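You operate a simulated robot arm through the tools that you are given. There is no shell and no other tool.

Carry out the task below with a simulated robot arm. There is one attempt and no reset: what you move stays moved.

## Task
Pump the left joint full, park the pump and smooth the left and right joints with the orange jointer.
Fine: leave the dial; spill none; put the jointer back in the holder.

Only the result counts: the job must be done as asked and must still hold three seconds after the hand-in. Knocking over, shifting, dropping, spilling or breaking anything else fails it.

## Robot
A 6-joint arm with a three-finger gripper, fixed in place. Base frame: the origin is at the foot of the arm, x ahead of it, y to its left, z up. Units: cm, degrees, N and s.
Its first joint turns from -166.0 to 166.0 degrees. Payload 4.89 kg.
The TCP is the grasp point between the finger pads, 3 cm short of the fingertips. In the tool frame z runs along the fingers and y along their closing line. The gripper opens to 16.4 cm. The gripper's body begins 12.5 cm behind the TCP.
Orientation is told as [roll, pitch, yaw] about the base's x, y, z axes, in that order, counted from this pose: with the fingers straight down and closing along the base's y, the tool's x points along the base's -x, its y along +y and its z along -z.

## Interface
- The arm moves only by the tool jog_arm. Its argument "increments" is a list of rows, each a list of 7 numbers: the shift along the tool's x, y, z in units of 150 mm (1.0 is 150 mm), then the turn, a rotation vector about the tool's x, y, z in units of 90 degrees (1.0 is 90 degrees), then the opening in per cent of the stroke, from 0 (shut) to 100 (fully open). In form: [[tx, ty, tz, ax, ay, az, claw], ...]. A call has 1 to 20 rows; each row is the pose to reach, as a shift and turn from the pose commanded when the call began, along the tool's axes at that moment. A call with a number of a shift or a turn outside -1 to 1 is refused whole. A row lasts 0.2 s, in which the tool goes at most 5 cm and 8.6 degrees; a call with a longer step from one row to the next is refused whole, and so is a gripper value outside its range. A pose out of reach is approached as far as the arm can. The call stops where the force on the tool passes 50 N (or 10 N more than at its start, if that is more) or the arm is blocked; 0.2 s more then pass. The fingers move at their own pace (about 10.8 cm/s each) and stop on an object; they squeeze with about 36 N. The grip force told is the motor's: it shows also when the fingers shut on nothing. Time passes only in rows, and 0.2 s behind the last, so rows that repeat a pose let the fingers close. The reply holds the time, the measured pose of the TCP, the force on the tool along the base axes, the opening and the grip force, in the units named above and with some noise, with the torque about the TCP (base axes, N m) and any sound that the robot's microphone picked up.
- Cameras (640 x 400 px; columns grow to the right, rows downward): "scene" is fixed at [21.89, 50.1, 152.82]; the picture's right is [-0.70, -0.71, 0.00], its down [-0.25, 0.25, -0.93] and it looks along [0.67, -0.66, -0.36] (base axes); focal length 325 px, centre (320, 200). "wrist" rides on the gripper at [7.6, -0.2, -15.2] in the tool frame; the picture's right is [0.02, 1.00, 0.00], its down [-0.88, 0.02, -0.47] and it looks along [-0.47, 0.01, 0.88] (tool axes); focal length 247 px, centre (320, 200). There is no depth. A picture from a camera that has moved, and an enlarged one, comes with that camera's place and axes in the base frame and with its lens.
- get_image(camera): a new picture of that camera. It takes no simulated time.
- raise_lower(by): slides the trunk up (or, below 0, down) by that many cm; the arm rides with it, the base frame stays. It gives what a move gives, with no picture.
- enlarge(camera, box): a new picture of the part [left, top, right, bottom] of that camera's present view, enlarged. It takes no simulated time.
- hand_in(): hands the job in; it is judged then, once.

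Places have to be worked out from the pictures, the camera data and where the tool is seen. Open the gripper and draw the arm clear of the work before you hand the job in, unless the task says otherwise.

The tools are called after "Emit:" as a command line: name --pt "numbers of a row" for each row, then --argument value for the rest, lists and objects as JSON in quotes. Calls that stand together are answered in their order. jog_arm: Moves the arm, as the interface text tells. Its arguments: {"type":"object","properties":{"increments":{"type":"array","items":{"type":"array","items":{"type":"number"}}}},"required":["increments"]} The other tools are called the same way: raise_lower (by) slides the trunk up or down; get_image (camera) takes a picture; enlarge (camera, box) takes an enlarged picture of a part of a camera's view; hand_in () hands the job in.

At the start:

```text
t: 0.0
ee_pos: [55.96, -40.6, 123.28]
ee_rot: [0.0, 0.0, 0.0]
wrist_force: [-0.1, -0.3, 0.5]
torque: [0.01, 0.02, -0.01]
width: 16.4
finger_force: 0.0
trunk travel left (down, up): [-17.5, 21.5]
```

scene: 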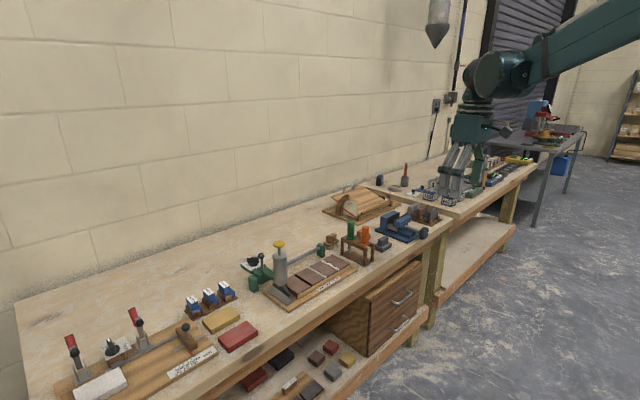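
wrist: 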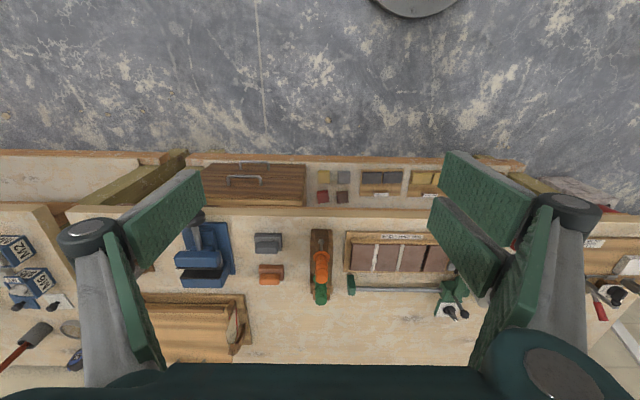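

I'll start by looking closely at the work area around the joints, the pump and the jointers in both cameras.

Emit:
enlarge --camera "scene" --box '[230, 200, 430, 325]'

Emit:
enlarge --camera "wrist" --box '[220, 200, 520, 388]'

Emit:
enlarge --camera "scene" --box '[235, 225, 365, 306]'

```text
3.20 times, centred on (330, 262) of scene
camera zoom: at [21.89, 50.1, 152.82], right [-0.7, -0.71, 0.0], down [-0.25, 0.25, -0.93], along [0.67, -0.66, -0.36], focal length 1040 px, centre (288, 0)
```

zoom: 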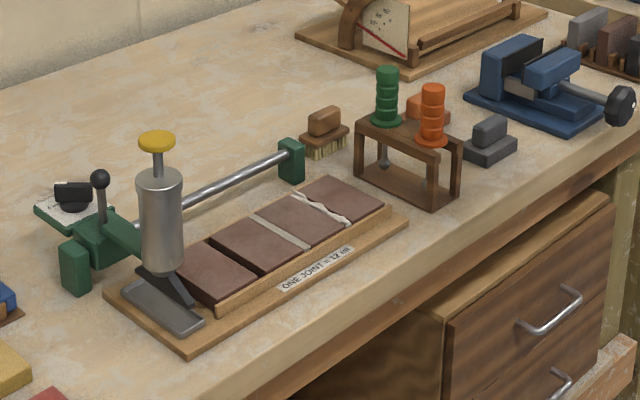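

```text
2.13 times, centred on (370, 294) of wrist
camera zoom: at [48.42, -40.75, 138.65], right [-0.02, 1.0, 0.0], down [0.88, 0.02, 0.47], along [0.47, 0.01, -0.88], focal length 526 px, centre (214, 0)
```

zoom: 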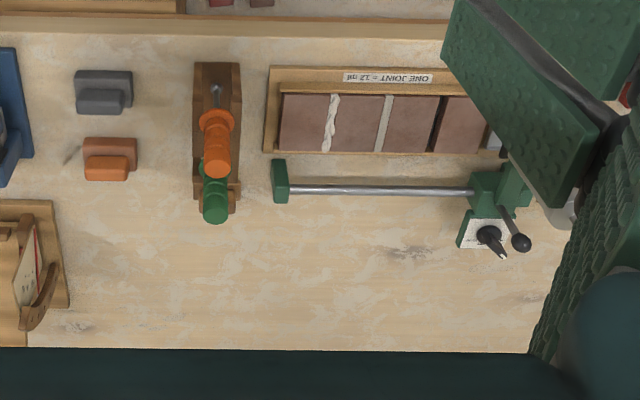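

```text
4.92 times, centred on (300, 266) of scene
camera zoom: at [21.89, 50.1, 152.82], right [-0.7, -0.71, 0.0], down [-0.25, 0.25, -0.93], along [0.67, -0.66, -0.36], focal length 1600 px, centre (418, -122)
```

zoom: 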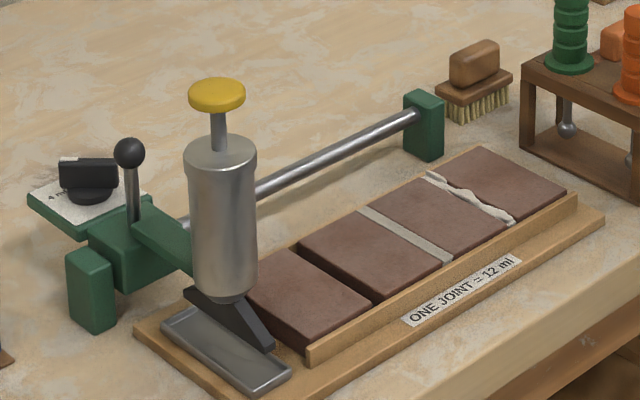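

Emit:
enlarge --camera "scene" --box '[235, 240, 295, 300]'

Emit:
enlarge --camera "scene" --box '[325, 215, 385, 270]'

Emit:
enlarge --camera "wrist" --box '[420, 270, 500, 330]'

```text
6.67 times, centred on (265, 270) of scene
camera zoom: at [21.89, 50.1, 152.82], right [-0.7, -0.71, 0.0], down [-0.25, 0.25, -0.93], along [0.67, -0.66, -0.36], focal length 2167 px, centre (687, -267)
```

zoom: 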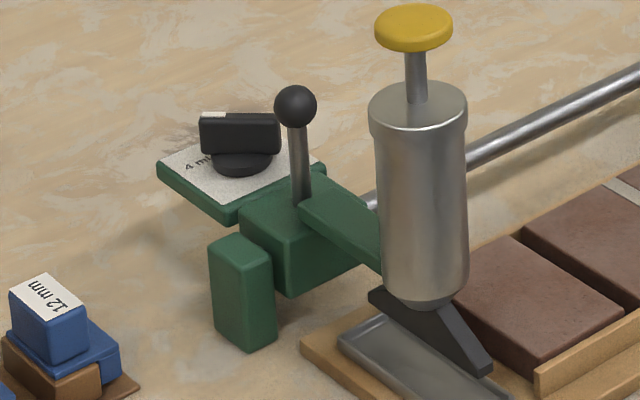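

```text
7.27 times, centred on (355, 242) of scene
camera zoom: at [21.89, 50.1, 152.82], right [-0.7, -0.71, 0.0], down [-0.25, 0.25, -0.93], along [0.67, -0.66, -0.36], focal length 2364 px, centre (66, -109)
```

zoom: 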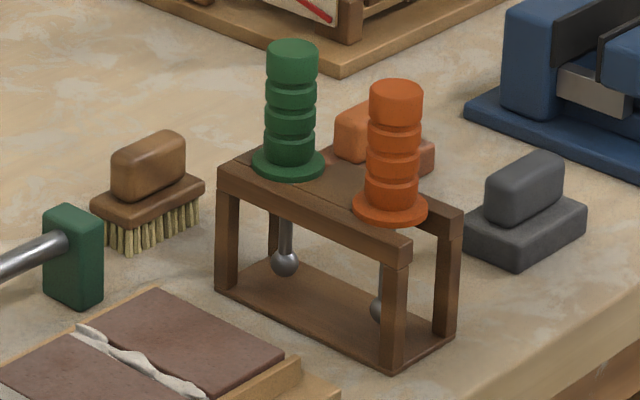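

```text
6.67 times, centred on (460, 300) of wrist
camera zoom: at [48.42, -40.75, 138.65], right [-0.02, 1.0, 0.0], down [0.88, 0.02, 0.47], along [0.47, 0.01, -0.88], focal length 1646 px, centre (-613, -467)
```

zoom: 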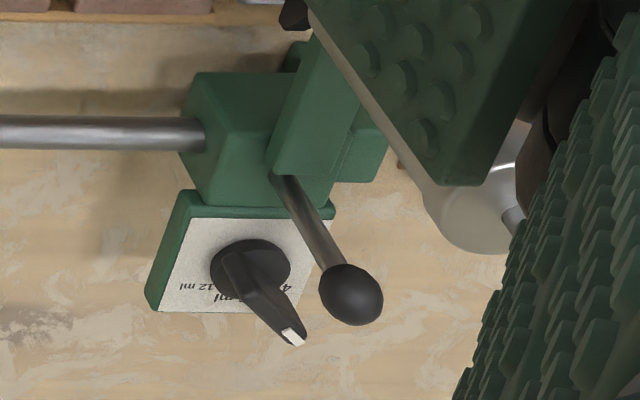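

The table top looks to be near z≈84, with the joint plank around x≈86–100, y≈-33 to 0, and the pump at the left end. I'll move the gripper, staying high, to get a closer view of the dial and the joints.

Emit:
jog_arm --pt "-0.2 0.2 0 0 0 0 100" --pt "-0.4 0.4 0 0 0 0 100" --pt "-0.6 0.6 0 0 0 0 100" --pt "-0.8 0.8 0 0 0 0 100" --pt "-1.0 1.0 0 0 0 0 100"

Emit:
get_image --camera "wrist"

Emit:
get_image --camera "scene"

```text
t: 1.2
ee_pos: [70.93, -25.71, 123.34]
ee_rot: [0.1, 0.0, 0.1]
wrist_force: [-0.8, -0.9, -0.5]
torque: [0.15, -0.11, -0.03]
width: 16.41
finger_force: 0.0
trunk travel left (down, up): [-17.5, 21.5]
```

```text
taken
camera wrist: at [63.41, -25.74, 138.59], right [-0.02, 1.0, 0.0], down [0.88, 0.02, 0.47], along [0.47, 0.01, -0.88], focal length 247 px, centre (320, 200)
```

wrist: 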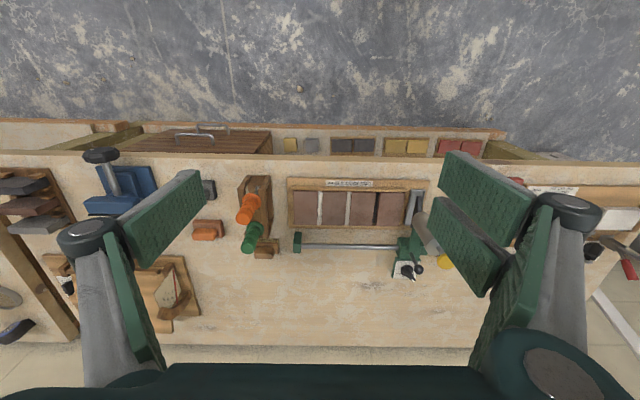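

```text
taken
```

scene: 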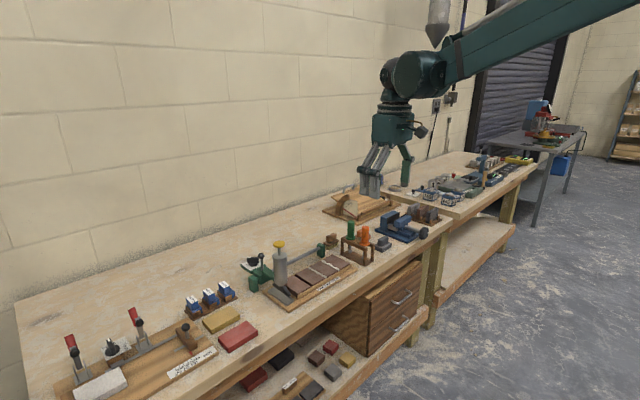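

Now zooming into the new wrist view to read the dial, the joints and the jointer holder.

Emit:
enlarge --camera "wrist" --box '[270, 165, 470, 290]'

Emit:
enlarge --camera "wrist" --box '[375, 220, 455, 290]'

Emit:
enlarge --camera "wrist" --box '[220, 165, 300, 270]'

```text
3.20 times, centred on (370, 228) of wrist
camera zoom: at [63.41, -25.74, 138.59], right [-0.02, 1.0, 0.0], down [0.88, 0.02, 0.47], along [0.47, 0.01, -0.88], focal length 790 px, centre (160, 112)
```

zoom: 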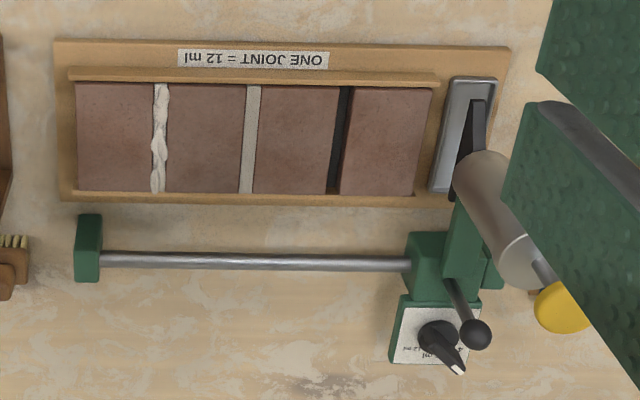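

```text
5.71 times, centred on (415, 255) of wrist
camera zoom: at [63.41, -25.74, 138.59], right [-0.02, 1.0, 0.0], down [0.88, 0.02, 0.47], along [0.47, 0.01, -0.88], focal length 1411 px, centre (-223, -114)
```

zoom: 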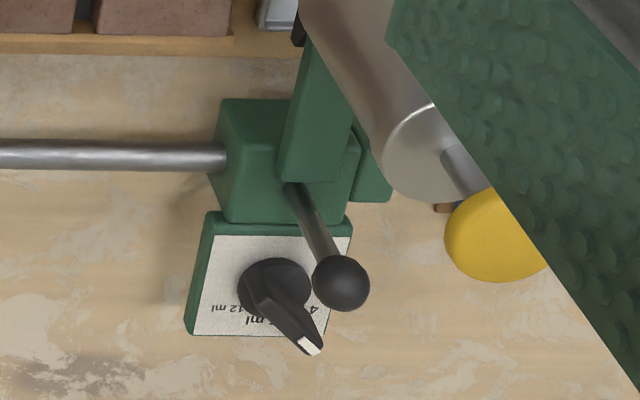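

```text
3.81 times, centred on (260, 218) of wrist
camera zoom: at [63.41, -25.74, 138.59], right [-0.02, 1.0, 0.0], down [0.88, 0.02, 0.47], along [0.47, 0.01, -0.88], focal length 941 px, centre (549, 133)
```

zoom: 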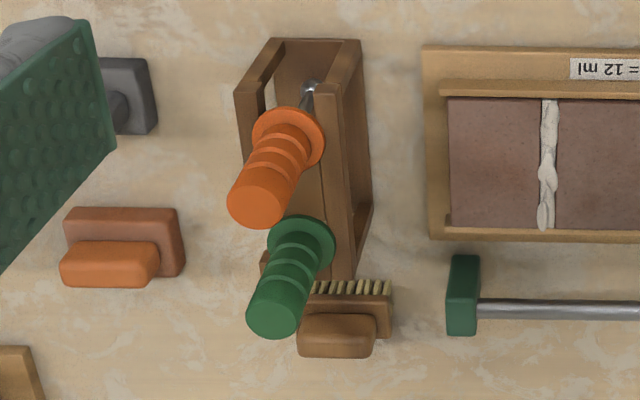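

The pump knob triangulates to about (93, -2.7, 105) and the three joints to y≈-11.7, -18.2 and -25.1 at x≈88–97. I'll move closer, still above everything, to read the dial and inspect the lever.

Emit:
jog_arm --pt "-0.2 0.2 0 0 0 0 100" --pt "-0.4 0.4 0 0 0 0 100" --pt "-0.6 0.6 0 0 0 0 100" --pt "-0.8 0.8 0 0 0 0 100" --pt "-1.0 1.0 0 0 0 0 100"

Emit:
get_image --camera "wrist"

Emit:
enlarge --camera "wrist" --box '[280, 150, 440, 250]'

```text
t: 2.4
ee_pos: [85.65, -10.79, 123.33]
ee_rot: [0.0, 0.1, 0.1]
wrist_force: [-1.8, -0.9, 0.8]
torque: [0.14, -0.19, 0.01]
width: 16.42
finger_force: 0.3
trunk travel left (down, up): [-17.5, 21.5]
```

```text
taken
camera wrist: at [78.24, -10.93, 138.71], right [-0.02, 1.0, 0.0], down [0.88, 0.02, 0.47], along [0.47, 0.01, -0.88], focal length 247 px, centre (320, 200)
```

wrist: 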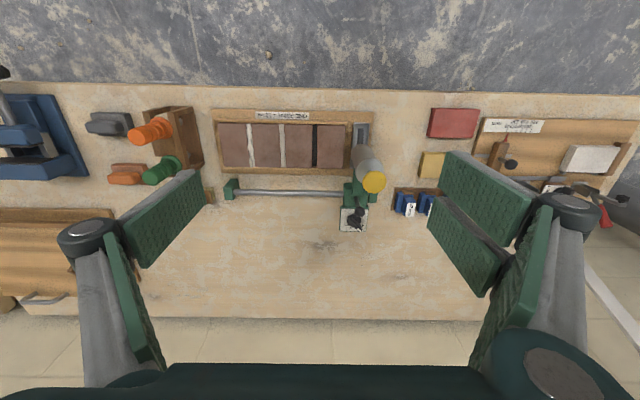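

```text
4.00 times, centred on (360, 200) of wrist
camera zoom: at [78.24, -10.93, 138.71], right [-0.02, 1.0, 0.0], down [0.88, 0.02, 0.47], along [0.47, 0.01, -0.88], focal length 988 px, centre (160, 200)
```

zoom: 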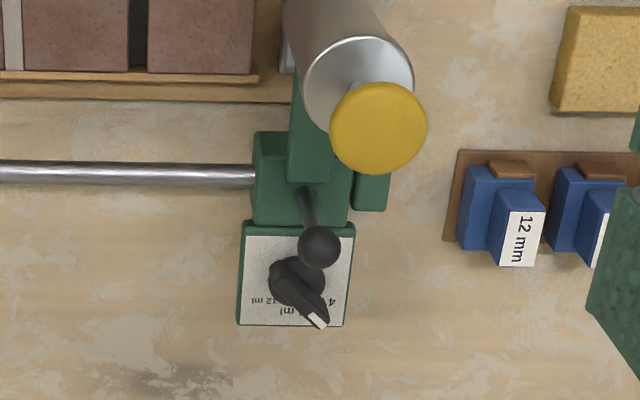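

Emit:
enlarge --camera "wrist" --box '[335, 200, 371, 236]'

Emit:
enlarge --camera "scene" --box '[240, 250, 270, 275]'

```text
11.11 times, centred on (353, 218) of wrist
camera zoom: at [78.24, -10.93, 138.71], right [-0.02, 1.0, 0.0], down [0.88, 0.02, 0.47], along [0.47, 0.01, -0.88], focal length 2744 px, centre (-47, 0)
```

zoom: 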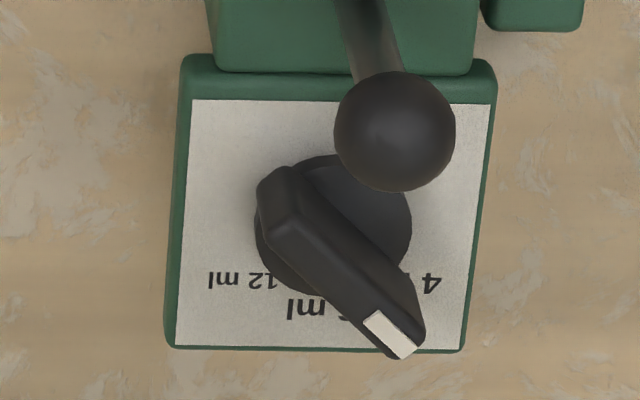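

```text
16.00 times, centred on (255, 262) of scene
camera zoom: at [21.89, 50.1, 152.82], right [-0.7, -0.71, 0.0], down [-0.25, 0.25, -0.93], along [0.67, -0.66, -0.36], focal length 5200 px, centre (1360, -800)
```

zoom: 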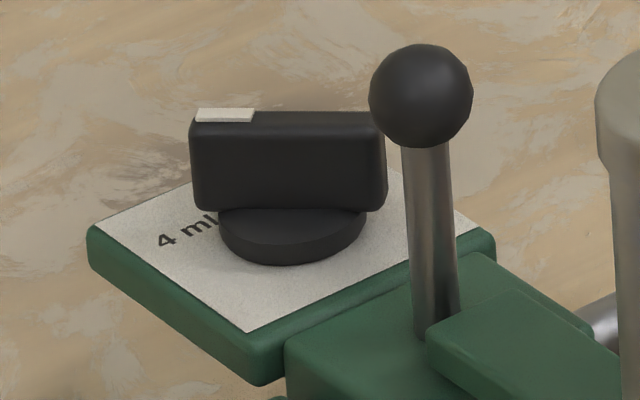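

The dial pointer looks set to "4 ml" (three strokes for 12 ml); I'll double-check that later by eye. Next I'll look at the jointer holder up close to see how the orange tool sits in it.

Emit:
jog_arm --pt "0.1 -0.25 0 0 0 0 100" --pt "0.2 -0.5 0 0 0 0 100" --pt "0.3 -0.75 0 0 0 0 100" --pt "0.4 -1.0 0 0 0 0 100"

Emit:
jog_arm --pt "0.05 -0.25 0.15 0 0 0 100" --pt "0.1 -0.5 0.3 0 0 0 100" --pt "0.13 -0.75 0.45 0 0 0 100" --pt "0.15 -0.95 0.6 0 0 0 100"

Emit:
get_image --camera "wrist"

Emit:
enlarge --camera "wrist" --box '[260, 130, 400, 270]'

```text
t: 3.4
ee_pos: [79.72, -25.66, 123.44]
ee_rot: [0.0, 0.0, 0.1]
wrist_force: [-0.1, 0.8, -1.1]
torque: [-0.13, 0.06, 0.01]
width: 16.41
finger_force: 0.1
trunk travel left (down, up): [-17.5, 21.5]
```

```text
t: 4.4
ee_pos: [77.88, -39.8, 114.48]
ee_rot: [0.0, 0.0, -0.1]
wrist_force: [-0.1, 1.6, 0.8]
torque: [-0.15, -0.05, 0.01]
width: 16.41
finger_force: 0.1
trunk travel left (down, up): [-17.5, 21.5]
```

```text
taken
camera wrist: at [70.35, -40.01, 129.77], right [-0.02, 1.0, 0.0], down [0.88, 0.02, 0.47], along [0.47, 0.01, -0.88], focal length 247 px, centre (320, 200)
```

wrist: 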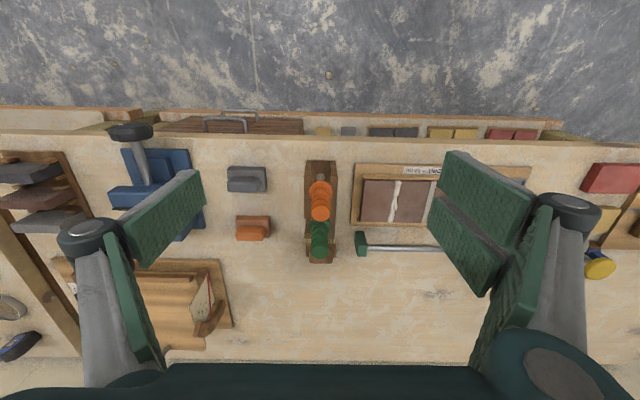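

```text
2.86 times, centred on (330, 200) of wrist
camera zoom: at [70.35, -40.01, 129.77], right [-0.02, 1.0, 0.0], down [0.88, 0.02, 0.47], along [0.47, 0.01, -0.88], focal length 706 px, centre (291, 200)
```

zoom: 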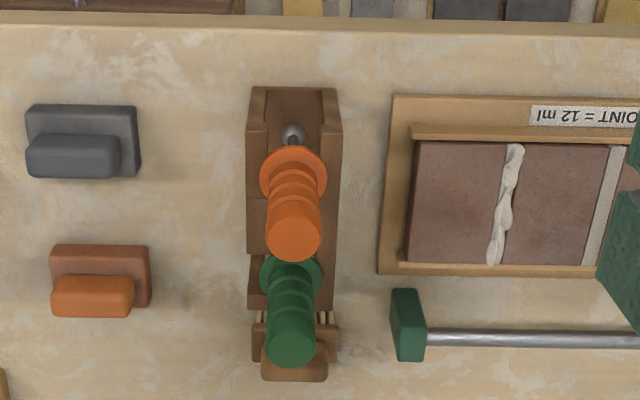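

Emit:
enlarge --camera "wrist" --box '[295, 155, 345, 265]'

Emit:
enlarge --camera "scene" --box '[338, 220, 378, 268]'

```text
3.64 times, centred on (320, 210) of wrist
camera zoom: at [70.35, -40.01, 129.77], right [-0.02, 1.0, 0.0], down [0.88, 0.02, 0.47], along [0.47, 0.01, -0.88], focal length 898 px, centre (320, 164)
```

zoom: 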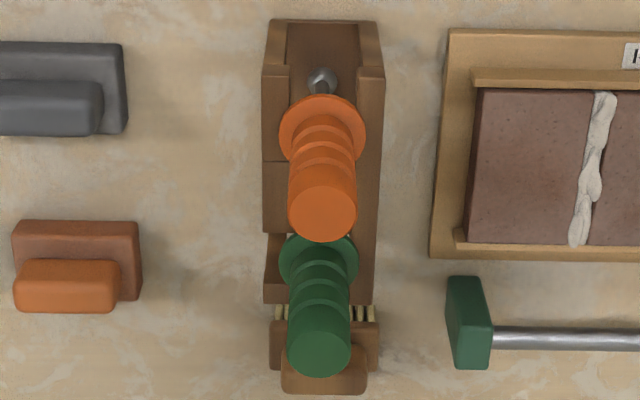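

```text
8.33 times, centred on (358, 244) of scene
camera zoom: at [21.89, 50.1, 152.82], right [-0.7, -0.71, 0.0], down [-0.25, 0.25, -0.93], along [0.67, -0.66, -0.36], focal length 2708 px, centre (3, -167)
```

zoom: 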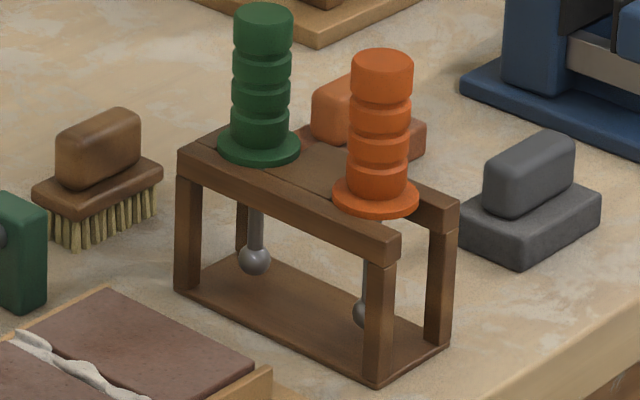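

The orange jointer hangs in a U-slot open toward the robot (slot ~3.4 cm wide, ball ~1.5 cm), so it can be lifted out. Now I'll go back toward the pump and tilt the tool forward for a side view of the nozzle, plunger and lever.

Emit:
jog_arm --pt "0.1 0.25 0 0 -0.09 0 100" --pt "0.2 0.5 0 0 -0.18 0 100" --pt "0.3 0.75 0 0 -0.27 0 100" --pt "0.4 1.0 0 0 -0.333 0 100"

Emit:
jog_arm --pt "0 0.25 0 0 0 0 100" --pt "0 0.5 0 0 0 0 100" --pt "0 0.75 0 0 0 0 100" --pt "0 1.0 0 0 0 0 100"

Emit:
get_image --camera "wrist"

Emit:
enlarge --camera "wrist" --box '[240, 130, 440, 280]'

```text
t: 5.4
ee_pos: [71.64, -24.79, 114.38]
ee_rot: [0.0, -30.2, 0.1]
wrist_force: [0.8, -0.5, -0.3]
torque: [0.12, 0.09, 0.05]
width: 16.39
finger_force: 0.1
trunk travel left (down, up): [-17.5, 21.5]
```

```text
t: 6.4
ee_pos: [71.61, -9.98, 114.65]
ee_rot: [-0.1, -30.0, 0.0]
wrist_force: [-0.3, -0.6, -0.5]
torque: [0.15, -0.02, 0.06]
width: 16.39
finger_force: 0.0
trunk travel left (down, up): [-17.5, 21.5]
```

```text
taken
camera wrist: at [57.47, -10.18, 124.03], right [-0.02, 1.0, -0.01], down [0.53, 0.02, 0.85], along [0.85, 0.01, -0.53], focal length 247 px, centre (320, 200)
```

wrist: 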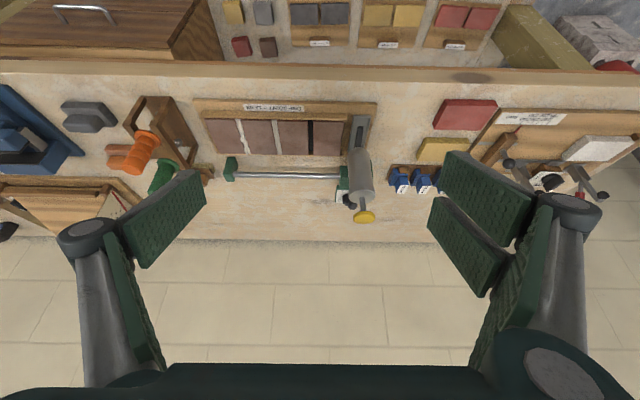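

```text
2.67 times, centred on (340, 205) of wrist
camera zoom: at [57.47, -10.18, 124.03], right [-0.02, 1.0, -0.01], down [0.53, 0.02, 0.85], along [0.85, 0.01, -0.53], focal length 659 px, centre (267, 187)
```

zoom: 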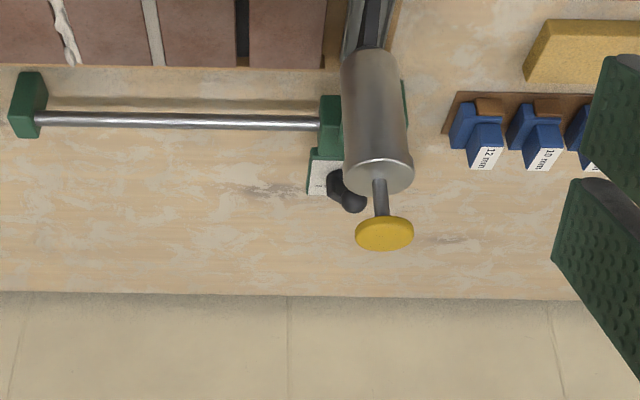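

Emit:
enlarge --camera "wrist" --box '[300, 95, 400, 160]'

Emit:
enlarge --camera "wrist" --box '[325, 160, 395, 230]'

Emit:
enlarge --camera "wrist" --box '[190, 90, 390, 200]'

```text
6.15 times, centred on (350, 128) of wrist
camera zoom: at [57.47, -10.18, 124.03], right [-0.02, 1.0, -0.01], down [0.53, 0.02, 0.85], along [0.85, 0.01, -0.53], focal length 1520 px, centre (135, 646)
```

zoom: 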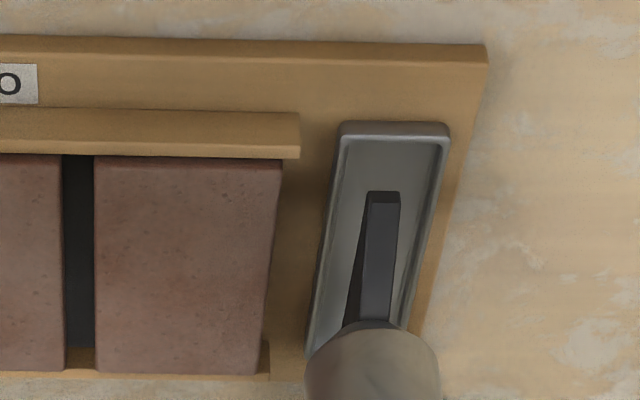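

```text
5.71 times, centred on (360, 195) of wrist
camera zoom: at [57.47, -10.18, 124.03], right [-0.02, 1.0, -0.01], down [0.53, 0.02, 0.85], along [0.85, 0.01, -0.53], focal length 1411 px, centre (91, 229)
```

zoom: 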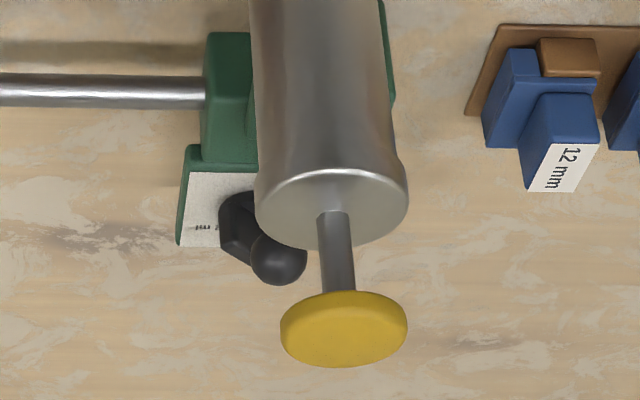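

```text
3.20 times, centred on (290, 145) of wrist
camera zoom: at [57.47, -10.18, 124.03], right [-0.02, 1.0, -0.01], down [0.53, 0.02, 0.85], along [0.85, 0.01, -0.53], focal length 790 px, centre (416, 376)
```

zoom: 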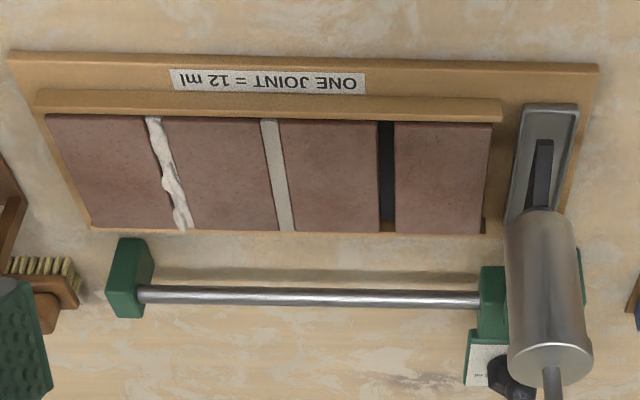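

The nozzle is a ~1 cm wide bar along x at y≈-2.5, the left joint is a ~1 cm gap at y≈-11.7, and the dial points at 4 ml. I'll set the tool upright again and move toward the pump, staying above it.

Emit:
jog_arm --pt "-0.03 0 -0.05 0 0.09 0 100" --pt "-0.06 0 -0.1 0 0.18 0 100" --pt "-0.09 0 -0.15 0 0.27 0 100" --pt "-0.117 0 -0.202 0 0.333 0 100"

Emit:
jog_arm --pt "-0.25 0.12 0 0 0 0 100" --pt "-0.5 0.25 0 0 0 0 100" --pt "-0.75 0.37 0 0 0 0 100" --pt "-1.0 0.49 0 0 0 0 100"

Emit:
get_image --camera "wrist"

```text
t: 7.4
ee_pos: [71.62, -9.86, 118.08]
ee_rot: [-0.1, 0.1, 0.0]
wrist_force: [-0.5, -0.4, 0.1]
torque: [0.02, -0.09, -0.02]
width: 16.41
finger_force: 0.1
trunk travel left (down, up): [-17.5, 21.5]
```

```text
t: 8.4
ee_pos: [86.6, -2.63, 117.76]
ee_rot: [0.0, 0.0, 0.0]
wrist_force: [-1.4, -0.7, 1.1]
torque: [0.05, -0.22, 0.03]
width: 16.38
finger_force: 0.1
trunk travel left (down, up): [-17.5, 21.5]
```

```text
taken
camera wrist: at [79.02, -2.8, 133.09], right [-0.02, 1.0, 0.0], down [0.88, 0.02, 0.47], along [0.47, 0.01, -0.88], focal length 247 px, centre (320, 200)
```

wrist: 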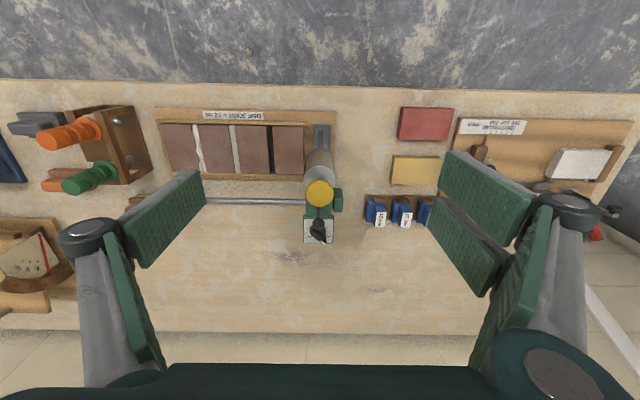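

The pump knob is centred under the gripper at about (92.7, -2.6). I'll take one more zoom at the dial from here before descending.

Emit:
enlarge --camera "wrist" --box '[295, 170, 345, 250]'

Emit:
enlarge --camera "wrist" --box '[250, 105, 350, 185]'

```text
5.00 times, centred on (320, 210) of wrist
camera zoom: at [79.02, -2.8, 133.09], right [-0.02, 1.0, 0.0], down [0.88, 0.02, 0.47], along [0.47, 0.01, -0.88], focal length 1235 px, centre (320, 150)
```

zoom: 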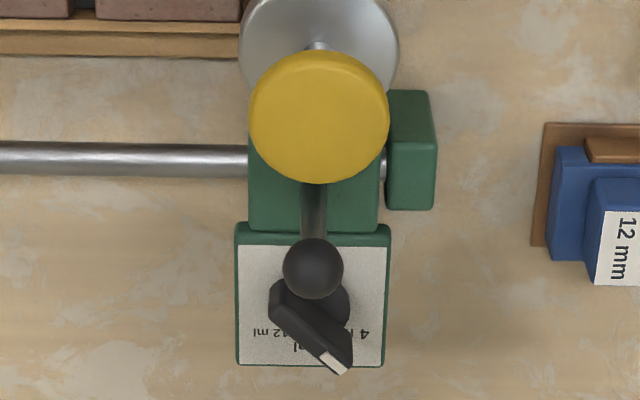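

```text
5.00 times, centred on (300, 145) of wrist
camera zoom: at [79.02, -2.8, 133.09], right [-0.02, 1.0, 0.0], down [0.88, 0.02, 0.47], along [0.47, 0.01, -0.88], focal length 1235 px, centre (420, 475)
```

zoom: 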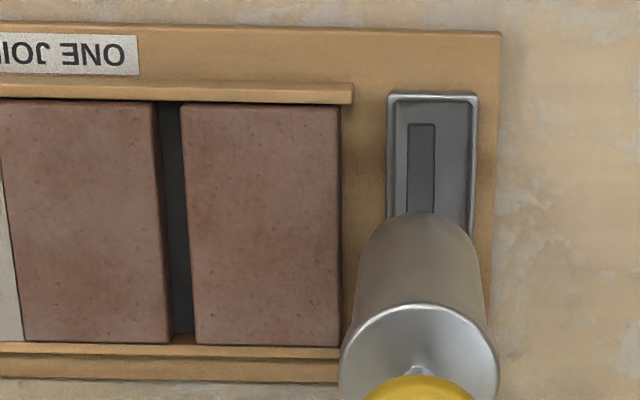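

The dial reads 4 ml (pointer 45° off the middle mark, toward "4 ml"), so three strokes. I'll centre over the pump and descend with the fingers wide open, straddling it in y.

Emit:
jog_arm --pt "-0.2 0 0 0 0 0 100" --pt "-0.407 0 0 0 0 0 100" --pt "-0.407 0 0.25 0 0 0 100" --pt "-0.407 0 0.5 0 0 0 100" --pt "-0.407 0 0.75 0 0 0 100"

Emit:
get_image --camera "wrist"

Emit:
get_image --camera "scene"

```text
t: 9.6
ee_pos: [92.73, -2.52, 106.77]
ee_rot: [0.0, 0.0, 0.0]
wrist_force: [-0.9, 0.0, 0.7]
torque: [-0.02, -0.15, -0.02]
width: 16.41
finger_force: 0.1
trunk travel left (down, up): [-17.5, 21.5]
```

```text
taken
camera wrist: at [85.25, -2.75, 121.98], right [-0.02, 1.0, 0.0], down [0.88, 0.02, 0.47], along [0.47, 0.01, -0.88], focal length 247 px, centre (320, 200)
```

wrist: 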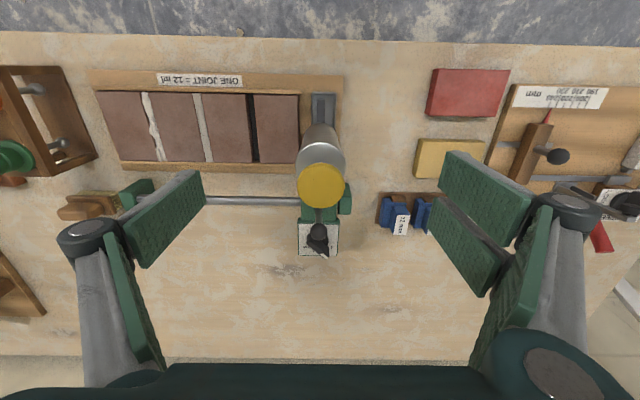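

```text
taken
```

scene: 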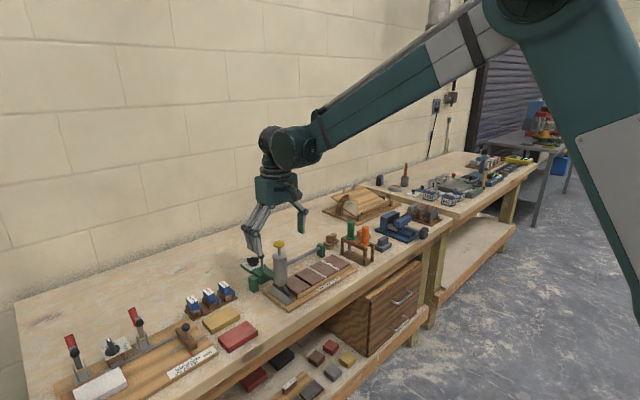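

The TCP is centred on the knob in both views. I'll go down about 9.5 cm so the pads are level with the pump barrel, then look again before closing.

Emit:
jog_arm --pt "0 0 0.2 0 0 0 100" --pt "0 0 0.4 0 0 0 100" --pt "0 0 0.55 0 0 0 100" --pt "0 0 0.64 0 0 0 100"

Emit:
get_image --camera "wrist"

Emit:
enlarge --camera "scene" --box '[230, 200, 350, 300]'

```text
t: 10.6
ee_pos: [92.8, -2.72, 96.93]
ee_rot: [0.0, 0.0, 0.0]
wrist_force: [-0.9, -0.5, -0.1]
torque: [0.05, -0.06, 0.01]
width: 16.4
finger_force: 0.1
trunk travel left (down, up): [-17.5, 21.5]
```

```text
taken
camera wrist: at [85.21, -2.76, 112.28], right [-0.02, 1.0, 0.0], down [0.88, 0.02, 0.47], along [0.47, 0.01, -0.88], focal length 247 px, centre (320, 200)
```

wrist: 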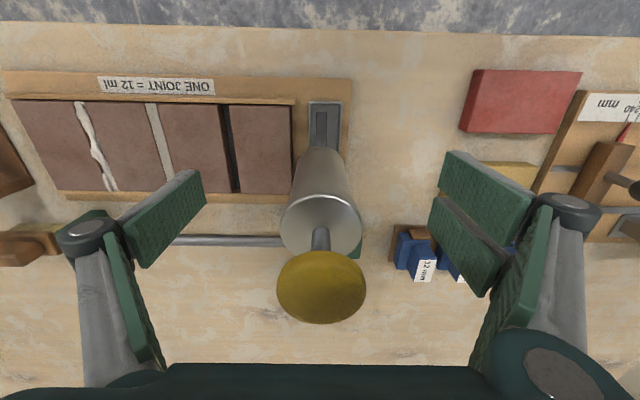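

```text
4.00 times, centred on (290, 250) of scene
camera zoom: at [21.89, 50.1, 152.82], right [-0.7, -0.71, 0.0], down [-0.25, 0.25, -0.93], along [0.67, -0.66, -0.36], focal length 1300 px, centre (440, 0)
```

zoom: 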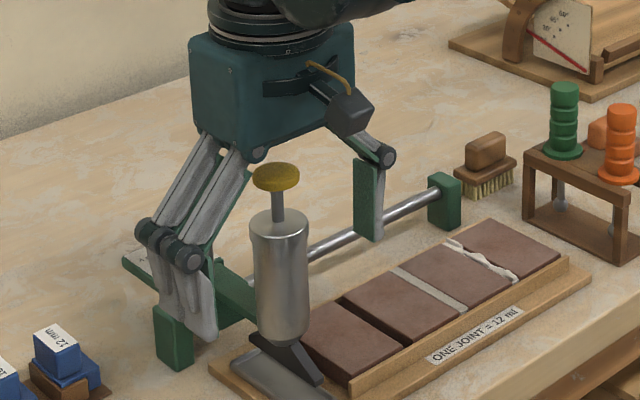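

The barrel sits centred between the pads, clear of the tiles and rail. I'll close onto the barrel to get hold of the carriage.

Emit:
jog_arm --pt "0 0 0 0 0 0 60" --pt "0 0 0 0 0 0 38" --pt "0 0 0 0 0 0 34" --pt "0 0 0 0 0 0 34" --pt "0 0 0 0 0 0 34"

Emit:
get_image --camera "wrist"

```text
t: 11.8
ee_pos: [92.67, -2.62, 97.01]
ee_rot: [-0.1, 0.0, 0.0]
wrist_force: [0.6, 0.1, -0.1]
torque: [-0.03, -0.01, -0.02]
width: 5.57
finger_force: 0.1
trunk travel left (down, up): [-17.5, 21.5]
```

```text
taken
camera wrist: at [85.22, -2.76, 112.31], right [-0.02, 1.0, 0.0], down [0.88, 0.02, 0.47], along [0.47, 0.01, -0.88], focal length 247 px, centre (320, 200)
```

wrist: 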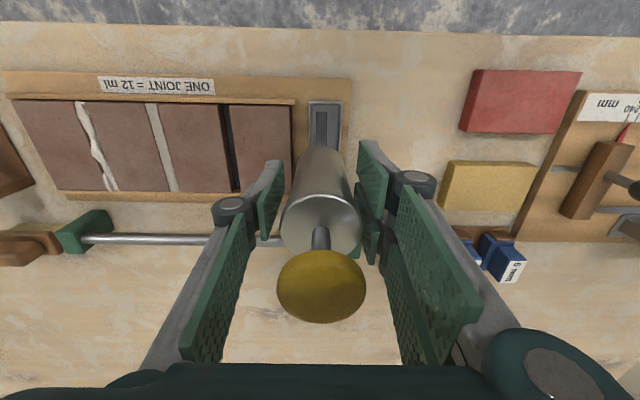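

The pads flank the barrel evenly with about 0.4 cm slack each side. Now squeezing on it.

Emit:
jog_arm --pt "0 0 0 0 0 0 30" --pt "0 0 0 0 0 0 24" --pt "0 0 0 0 0 0 24" --pt "0 0 0 0 0 0 24"

```text
t: 12.8
ee_pos: [92.76, -2.52, 97.05]
ee_rot: [-0.1, 0.0, -0.1]
wrist_force: [0.3, 1.9, -0.4]
torque: [0.05, -0.02, 0.03]
width: 4.22
finger_force: 44.6
trunk travel left (down, up): [-17.5, 21.5]
```

Gripped on a 4.2 cm barrel. I'll try a small, slow slide of about 1.5 cm toward the joints and watch the force.

Emit:
jog_arm --pt "0 -0.02 0 0 0 0 24" --pt "0 -0.04 0 0 0 0 24" --pt "0 -0.06 0 0 0 0 24" --pt "0 -0.08 0 0 0 0 24" --pt "0 -0.1 0 0 0 0 24"

Emit:
get_image --camera "wrist"

```text
t: 14.0
ee_pos: [92.63, -4.07, 97.04]
ee_rot: [0.0, 0.0, 0.1]
wrist_force: [-3.7, 1.1, 5.8]
torque: [0.02, 0.26, -0.01]
width: 4.23
finger_force: 44.8
trunk travel left (down, up): [-17.5, 21.5]
```

```text
taken
camera wrist: at [85.22, -4.18, 112.31], right [-0.02, 1.0, 0.0], down [0.88, 0.02, 0.47], along [0.47, 0.01, -0.88], focal length 247 px, centre (320, 200)
```

wrist: 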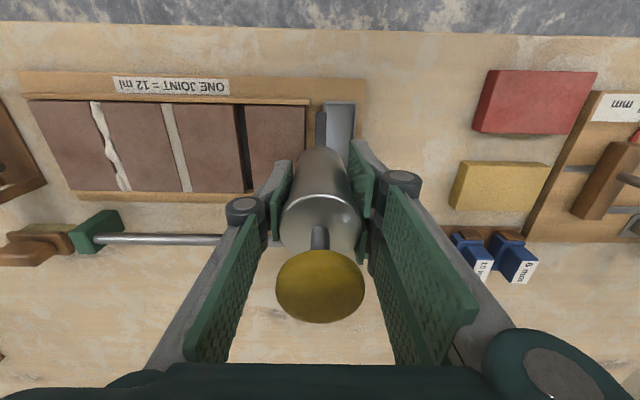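

The carriage slides freely. I'll continue to just short of the left joint (y≈-11.3) and then check the alignment visually.

Emit:
jog_arm --pt "0 -0.05 0 0 0 0 24" --pt "0 -0.1 0 0 0 0 24" --pt "0 -0.15 0 0 0 0 24" --pt "0 -0.2 0 0 0 0 24" --pt "0 -0.25 0 0 0 0 24" --pt "0 -0.3 0 0 0 0 24" --pt "0 -0.35 0 0 0 0 24" --pt "0 -0.4 0 0 0 0 24" --pt "0 -0.45 0 0 0 0 24" --pt "0 -0.487 0 0 0 0 24"

Emit:
get_image --camera "wrist"

Emit:
enlarge --camera "wrist" --box '[270, 80, 370, 170]'

Emit:
enlarge --camera "scene" --box '[260, 230, 350, 310]'

```text
t: 16.2
ee_pos: [92.79, -11.34, 97.11]
ee_rot: [-0.1, 0.0, 0.0]
wrist_force: [-5.2, -2.2, -1.9]
torque: [0.35, 0.77, 0.03]
width: 4.24
finger_force: 44.9
trunk travel left (down, up): [-17.5, 21.5]
```

```text
taken
camera wrist: at [85.22, -11.55, 112.3], right [-0.02, 1.0, 0.0], down [0.88, 0.02, 0.47], along [0.47, 0.01, -0.88], focal length 247 px, centre (320, 200)
```

wrist: 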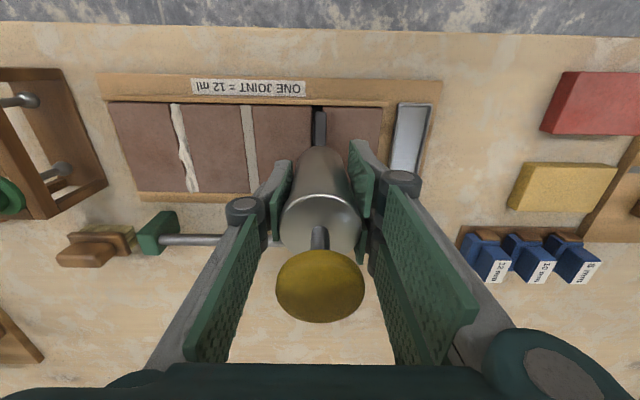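

```text
4.44 times, centred on (320, 125) of wrist
camera zoom: at [85.22, -11.55, 112.3], right [-0.02, 1.0, 0.0], down [0.88, 0.02, 0.47], along [0.47, 0.01, -0.88], focal length 1098 px, centre (320, 533)
```

zoom: 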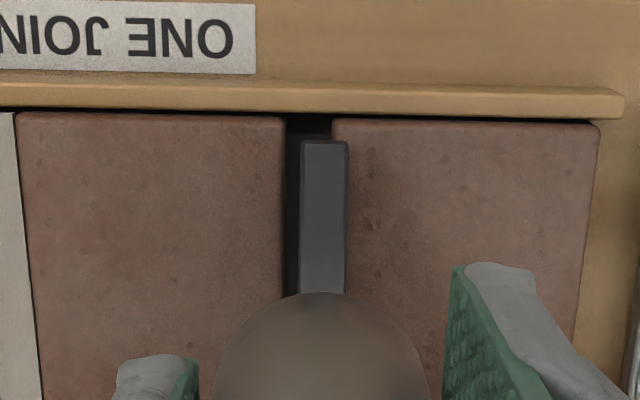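

```text
5.00 times, centred on (305, 270) of scene
camera zoom: at [21.89, 50.1, 152.82], right [-0.7, -0.71, 0.0], down [-0.25, 0.25, -0.93], along [0.67, -0.66, -0.36], focal length 1625 px, centre (395, -150)
```

zoom: 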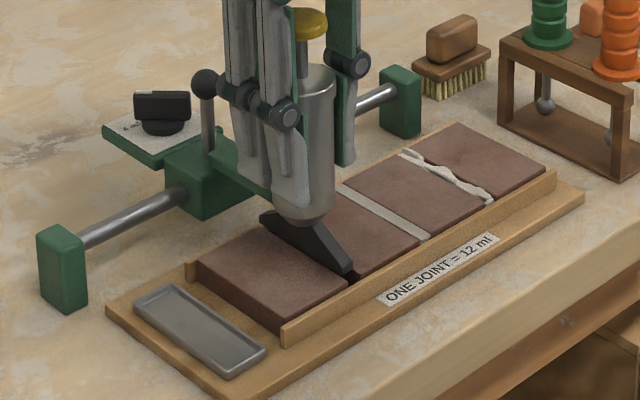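

The nozzle bar is at y≈-11.40 and the gap centre at y≈-11.74, so I need about 0.34 cm more. Nudging over.

Emit:
jog_arm --pt "0 -0.008 0 0 0 0 24" --pt "0 -0.016 0 0 0 0 24" --pt "0 -0.023 0 0 0 0 24" --pt "0 -0.023 0 0 0 0 24"

Emit:
enlarge --camera "wrist" --box '[290, 90, 350, 150]'

Emit:
enlarge --camera "scene" --box '[280, 255, 340, 300]'

```text
t: 17.2
ee_pos: [92.83, -11.67, 97.07]
ee_rot: [0.0, -0.1, 0.0]
wrist_force: [-9.7, -1.8, -6.8]
torque: [-0.06, -0.43, -0.06]
width: 4.24
finger_force: 44.4
trunk travel left (down, up): [-17.5, 21.5]
```

```text
6.67 times, centred on (320, 120) of wrist
camera zoom: at [85.23, -11.85, 112.31], right [-0.02, 1.0, 0.0], down [0.88, 0.02, 0.47], along [0.47, 0.01, -0.88], focal length 1646 px, centre (320, 733)
```

zoom: 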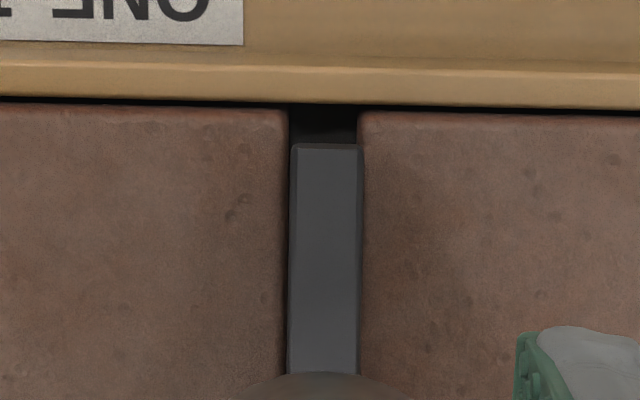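

```text
8.89 times, centred on (310, 278) of scene
camera zoom: at [21.89, 50.1, 152.82], right [-0.7, -0.71, 0.0], down [-0.25, 0.25, -0.93], along [0.67, -0.66, -0.36], focal length 2889 px, centre (409, -489)
```

zoom: 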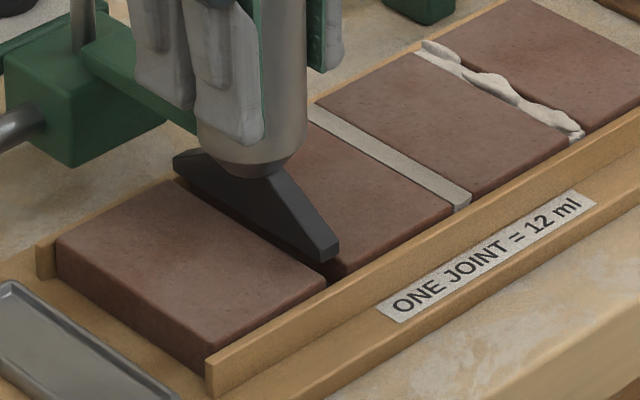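

The nozzle is within ~0.06 cm of the gap centre. One last tiny nudge, then I'll release the barrel gently and check that it stays.

Emit:
jog_arm --pt "0 -0.004 0 0 0 0 24" --pt "0 -0.004 0 0 0 0 24" --pt "0 -0.004 0 0 0 0 34" --pt "0 -0.004 0 0 0 0 40" --pt "0 -0.004 0 0 0 0 50" --pt "0 -0.004 0 0 0 0 50"

Emit:
enlarge --camera "wrist" --box '[290, 90, 350, 150]'

```text
t: 18.6
ee_pos: [92.78, -11.53, 96.95]
ee_rot: [0.0, 0.0, 0.0]
wrist_force: [0.5, 0.1, -0.1]
torque: [-0.03, 0.02, 0.01]
width: 8.19
finger_force: 0.1
trunk travel left (down, up): [-17.5, 21.5]
```

```text
6.67 times, centred on (320, 120) of wrist
camera zoom: at [85.22, -11.88, 112.32], right [-0.02, 1.0, 0.0], down [0.88, 0.02, 0.47], along [0.47, 0.01, -0.88], focal length 1646 px, centre (320, 733)
```

zoom: 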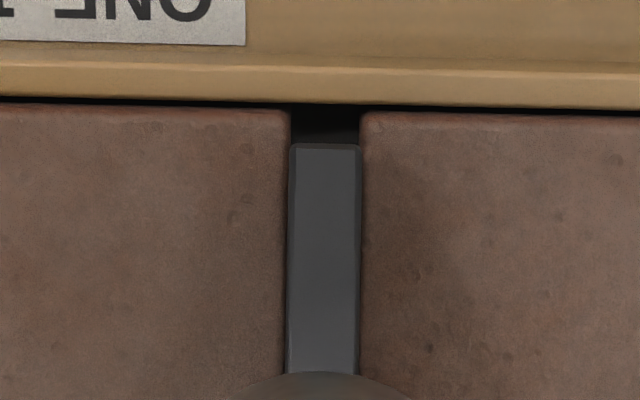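

The nozzle is now centred over the gap and stayed after release. I'll rise straight up above the knob and close the fingers.

Emit:
jog_arm --pt "0 0 -0.2 0 0 0 50" --pt "0 0 -0.45 0 0 0 50" --pt "0 0 -0.7 0 0 0 50" --pt "0 0 -0.95 0 0 0 50" --pt "0 0 -1.0 0 0 0 20" --pt "0 0 -1.0 0 0 0 0" --pt "0 0 -1.0 0 0 0 0" --pt "0 0 -1.0 0 0 0 0"

Emit:
get_image --camera "wrist"

Emit:
enlarge --camera "scene" --box '[250, 200, 350, 300]'

```text
t: 20.4
ee_pos: [92.7, -11.82, 112.01]
ee_rot: [-0.1, 0.0, 0.0]
wrist_force: [0.5, 0.0, 0.2]
torque: [0.01, -0.02, -0.04]
width: 0.0
finger_force: 35.9
trunk travel left (down, up): [-17.5, 21.5]
```

```text
taken
camera wrist: at [85.18, -11.98, 127.31], right [-0.02, 1.0, 0.0], down [0.88, 0.02, 0.47], along [0.47, 0.01, -0.88], focal length 247 px, centre (320, 200)
```

wrist: 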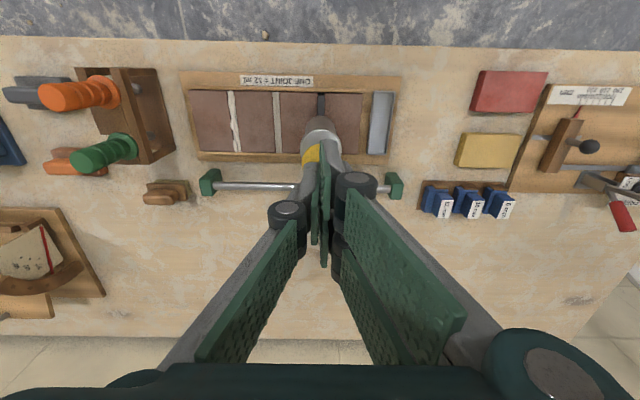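

```text
4.00 times, centred on (300, 250) of scene
camera zoom: at [21.89, 50.1, 152.82], right [-0.7, -0.71, 0.0], down [-0.25, 0.25, -0.93], along [0.67, -0.66, -0.36], focal length 1300 px, centre (400, 0)
```

zoom: 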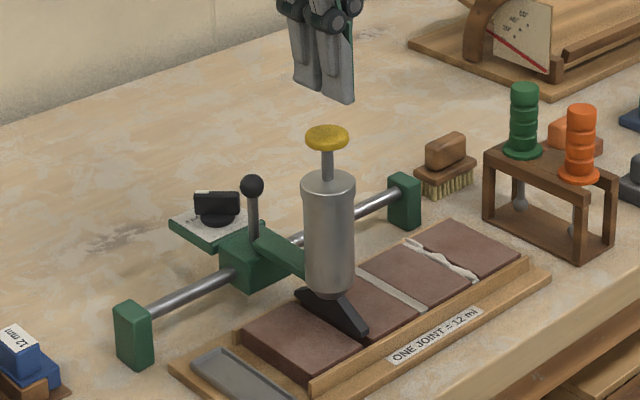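

Fingertips are at z≈109 directly over the knob (top ≈105.6). I'll press the first stroke slowly, watching force and sound.

Emit:
jog_arm --pt "0 0 0.1 0 0 0 0" --pt "0 0 0.2 0 0 0 0" --pt "0 0 0.22 0 0 0 0" --pt "0 0 0.24 0 0 0 0" --pt "0 0 0.26 0 0 0 0" --pt "0 0 0.28 0 0 0 0" --pt "0 0 0.3 0 0 0 0"

Emit:
enlarge --camera "scene" --box '[250, 200, 350, 300]'

```text
t: 22.0
ee_pos: [92.82, -11.78, 107.53]
ee_rot: [0.0, 0.1, 0.0]
wrist_force: [0.6, -0.7, 1.5]
torque: [0.0, 0.0, 0.02]
width: 0.0
finger_force: 35.9
trunk travel left (down, up): [-17.5, 21.5]
```

```text
4.00 times, centred on (300, 250) of scene
camera zoom: at [21.89, 50.1, 152.82], right [-0.7, -0.71, 0.0], down [-0.25, 0.25, -0.93], along [0.67, -0.66, -0.36], focal length 1300 px, centre (400, 0)
```

zoom: 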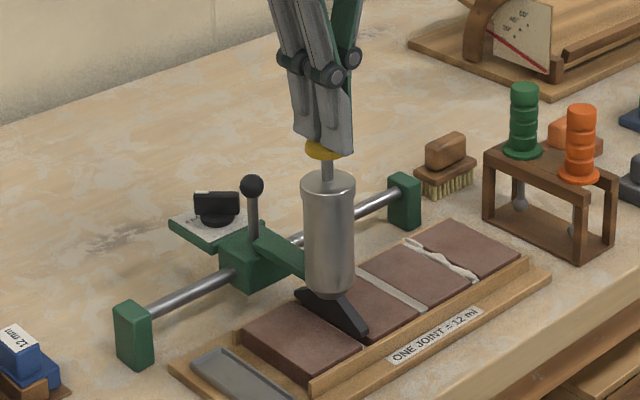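

Contact made: the knob is already moving down with little resistance. Continuing the stroke to its stop.

Emit:
jog_arm --pt "0 0 0.02 0 0 0 0" --pt "0 0 0.04 0 0 0 0" --pt "0 0 0.06 0 0 0 0" --pt "0 0 0.08 0 0 0 0" --pt "0 0 0.1 0 0 0 0" --pt "0 0 0.12 0 0 0 0"

Emit:
enlarge --camera "scene" --box '[250, 200, 350, 300]'

```text
t: 22.7
ee_pos: [92.75, -11.61, 107.14]
ee_rot: [0.0, -0.2, 0.1]
wrist_force: [3.7, -0.6, 38.7]
torque: [-0.02, -0.15, 0.07]
width: 0.61
finger_force: 45.1
trunk travel left (down, up): [-17.5, 21.5]
stopped in row 3: the force on the tool passed its limit at 55 N (the readings are from after the stop); the commanded pose is now the measured one
```

```text
4.00 times, centred on (300, 250) of scene
camera zoom: at [21.89, 50.1, 152.82], right [-0.7, -0.71, 0.0], down [-0.25, 0.25, -0.93], along [0.67, -0.66, -0.36], focal length 1300 px, centre (400, 0)
```

zoom: 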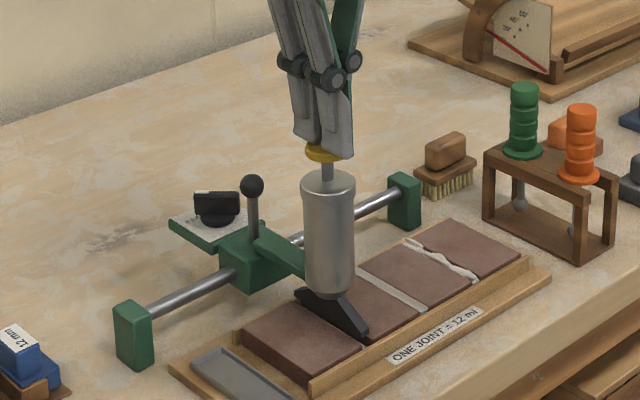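

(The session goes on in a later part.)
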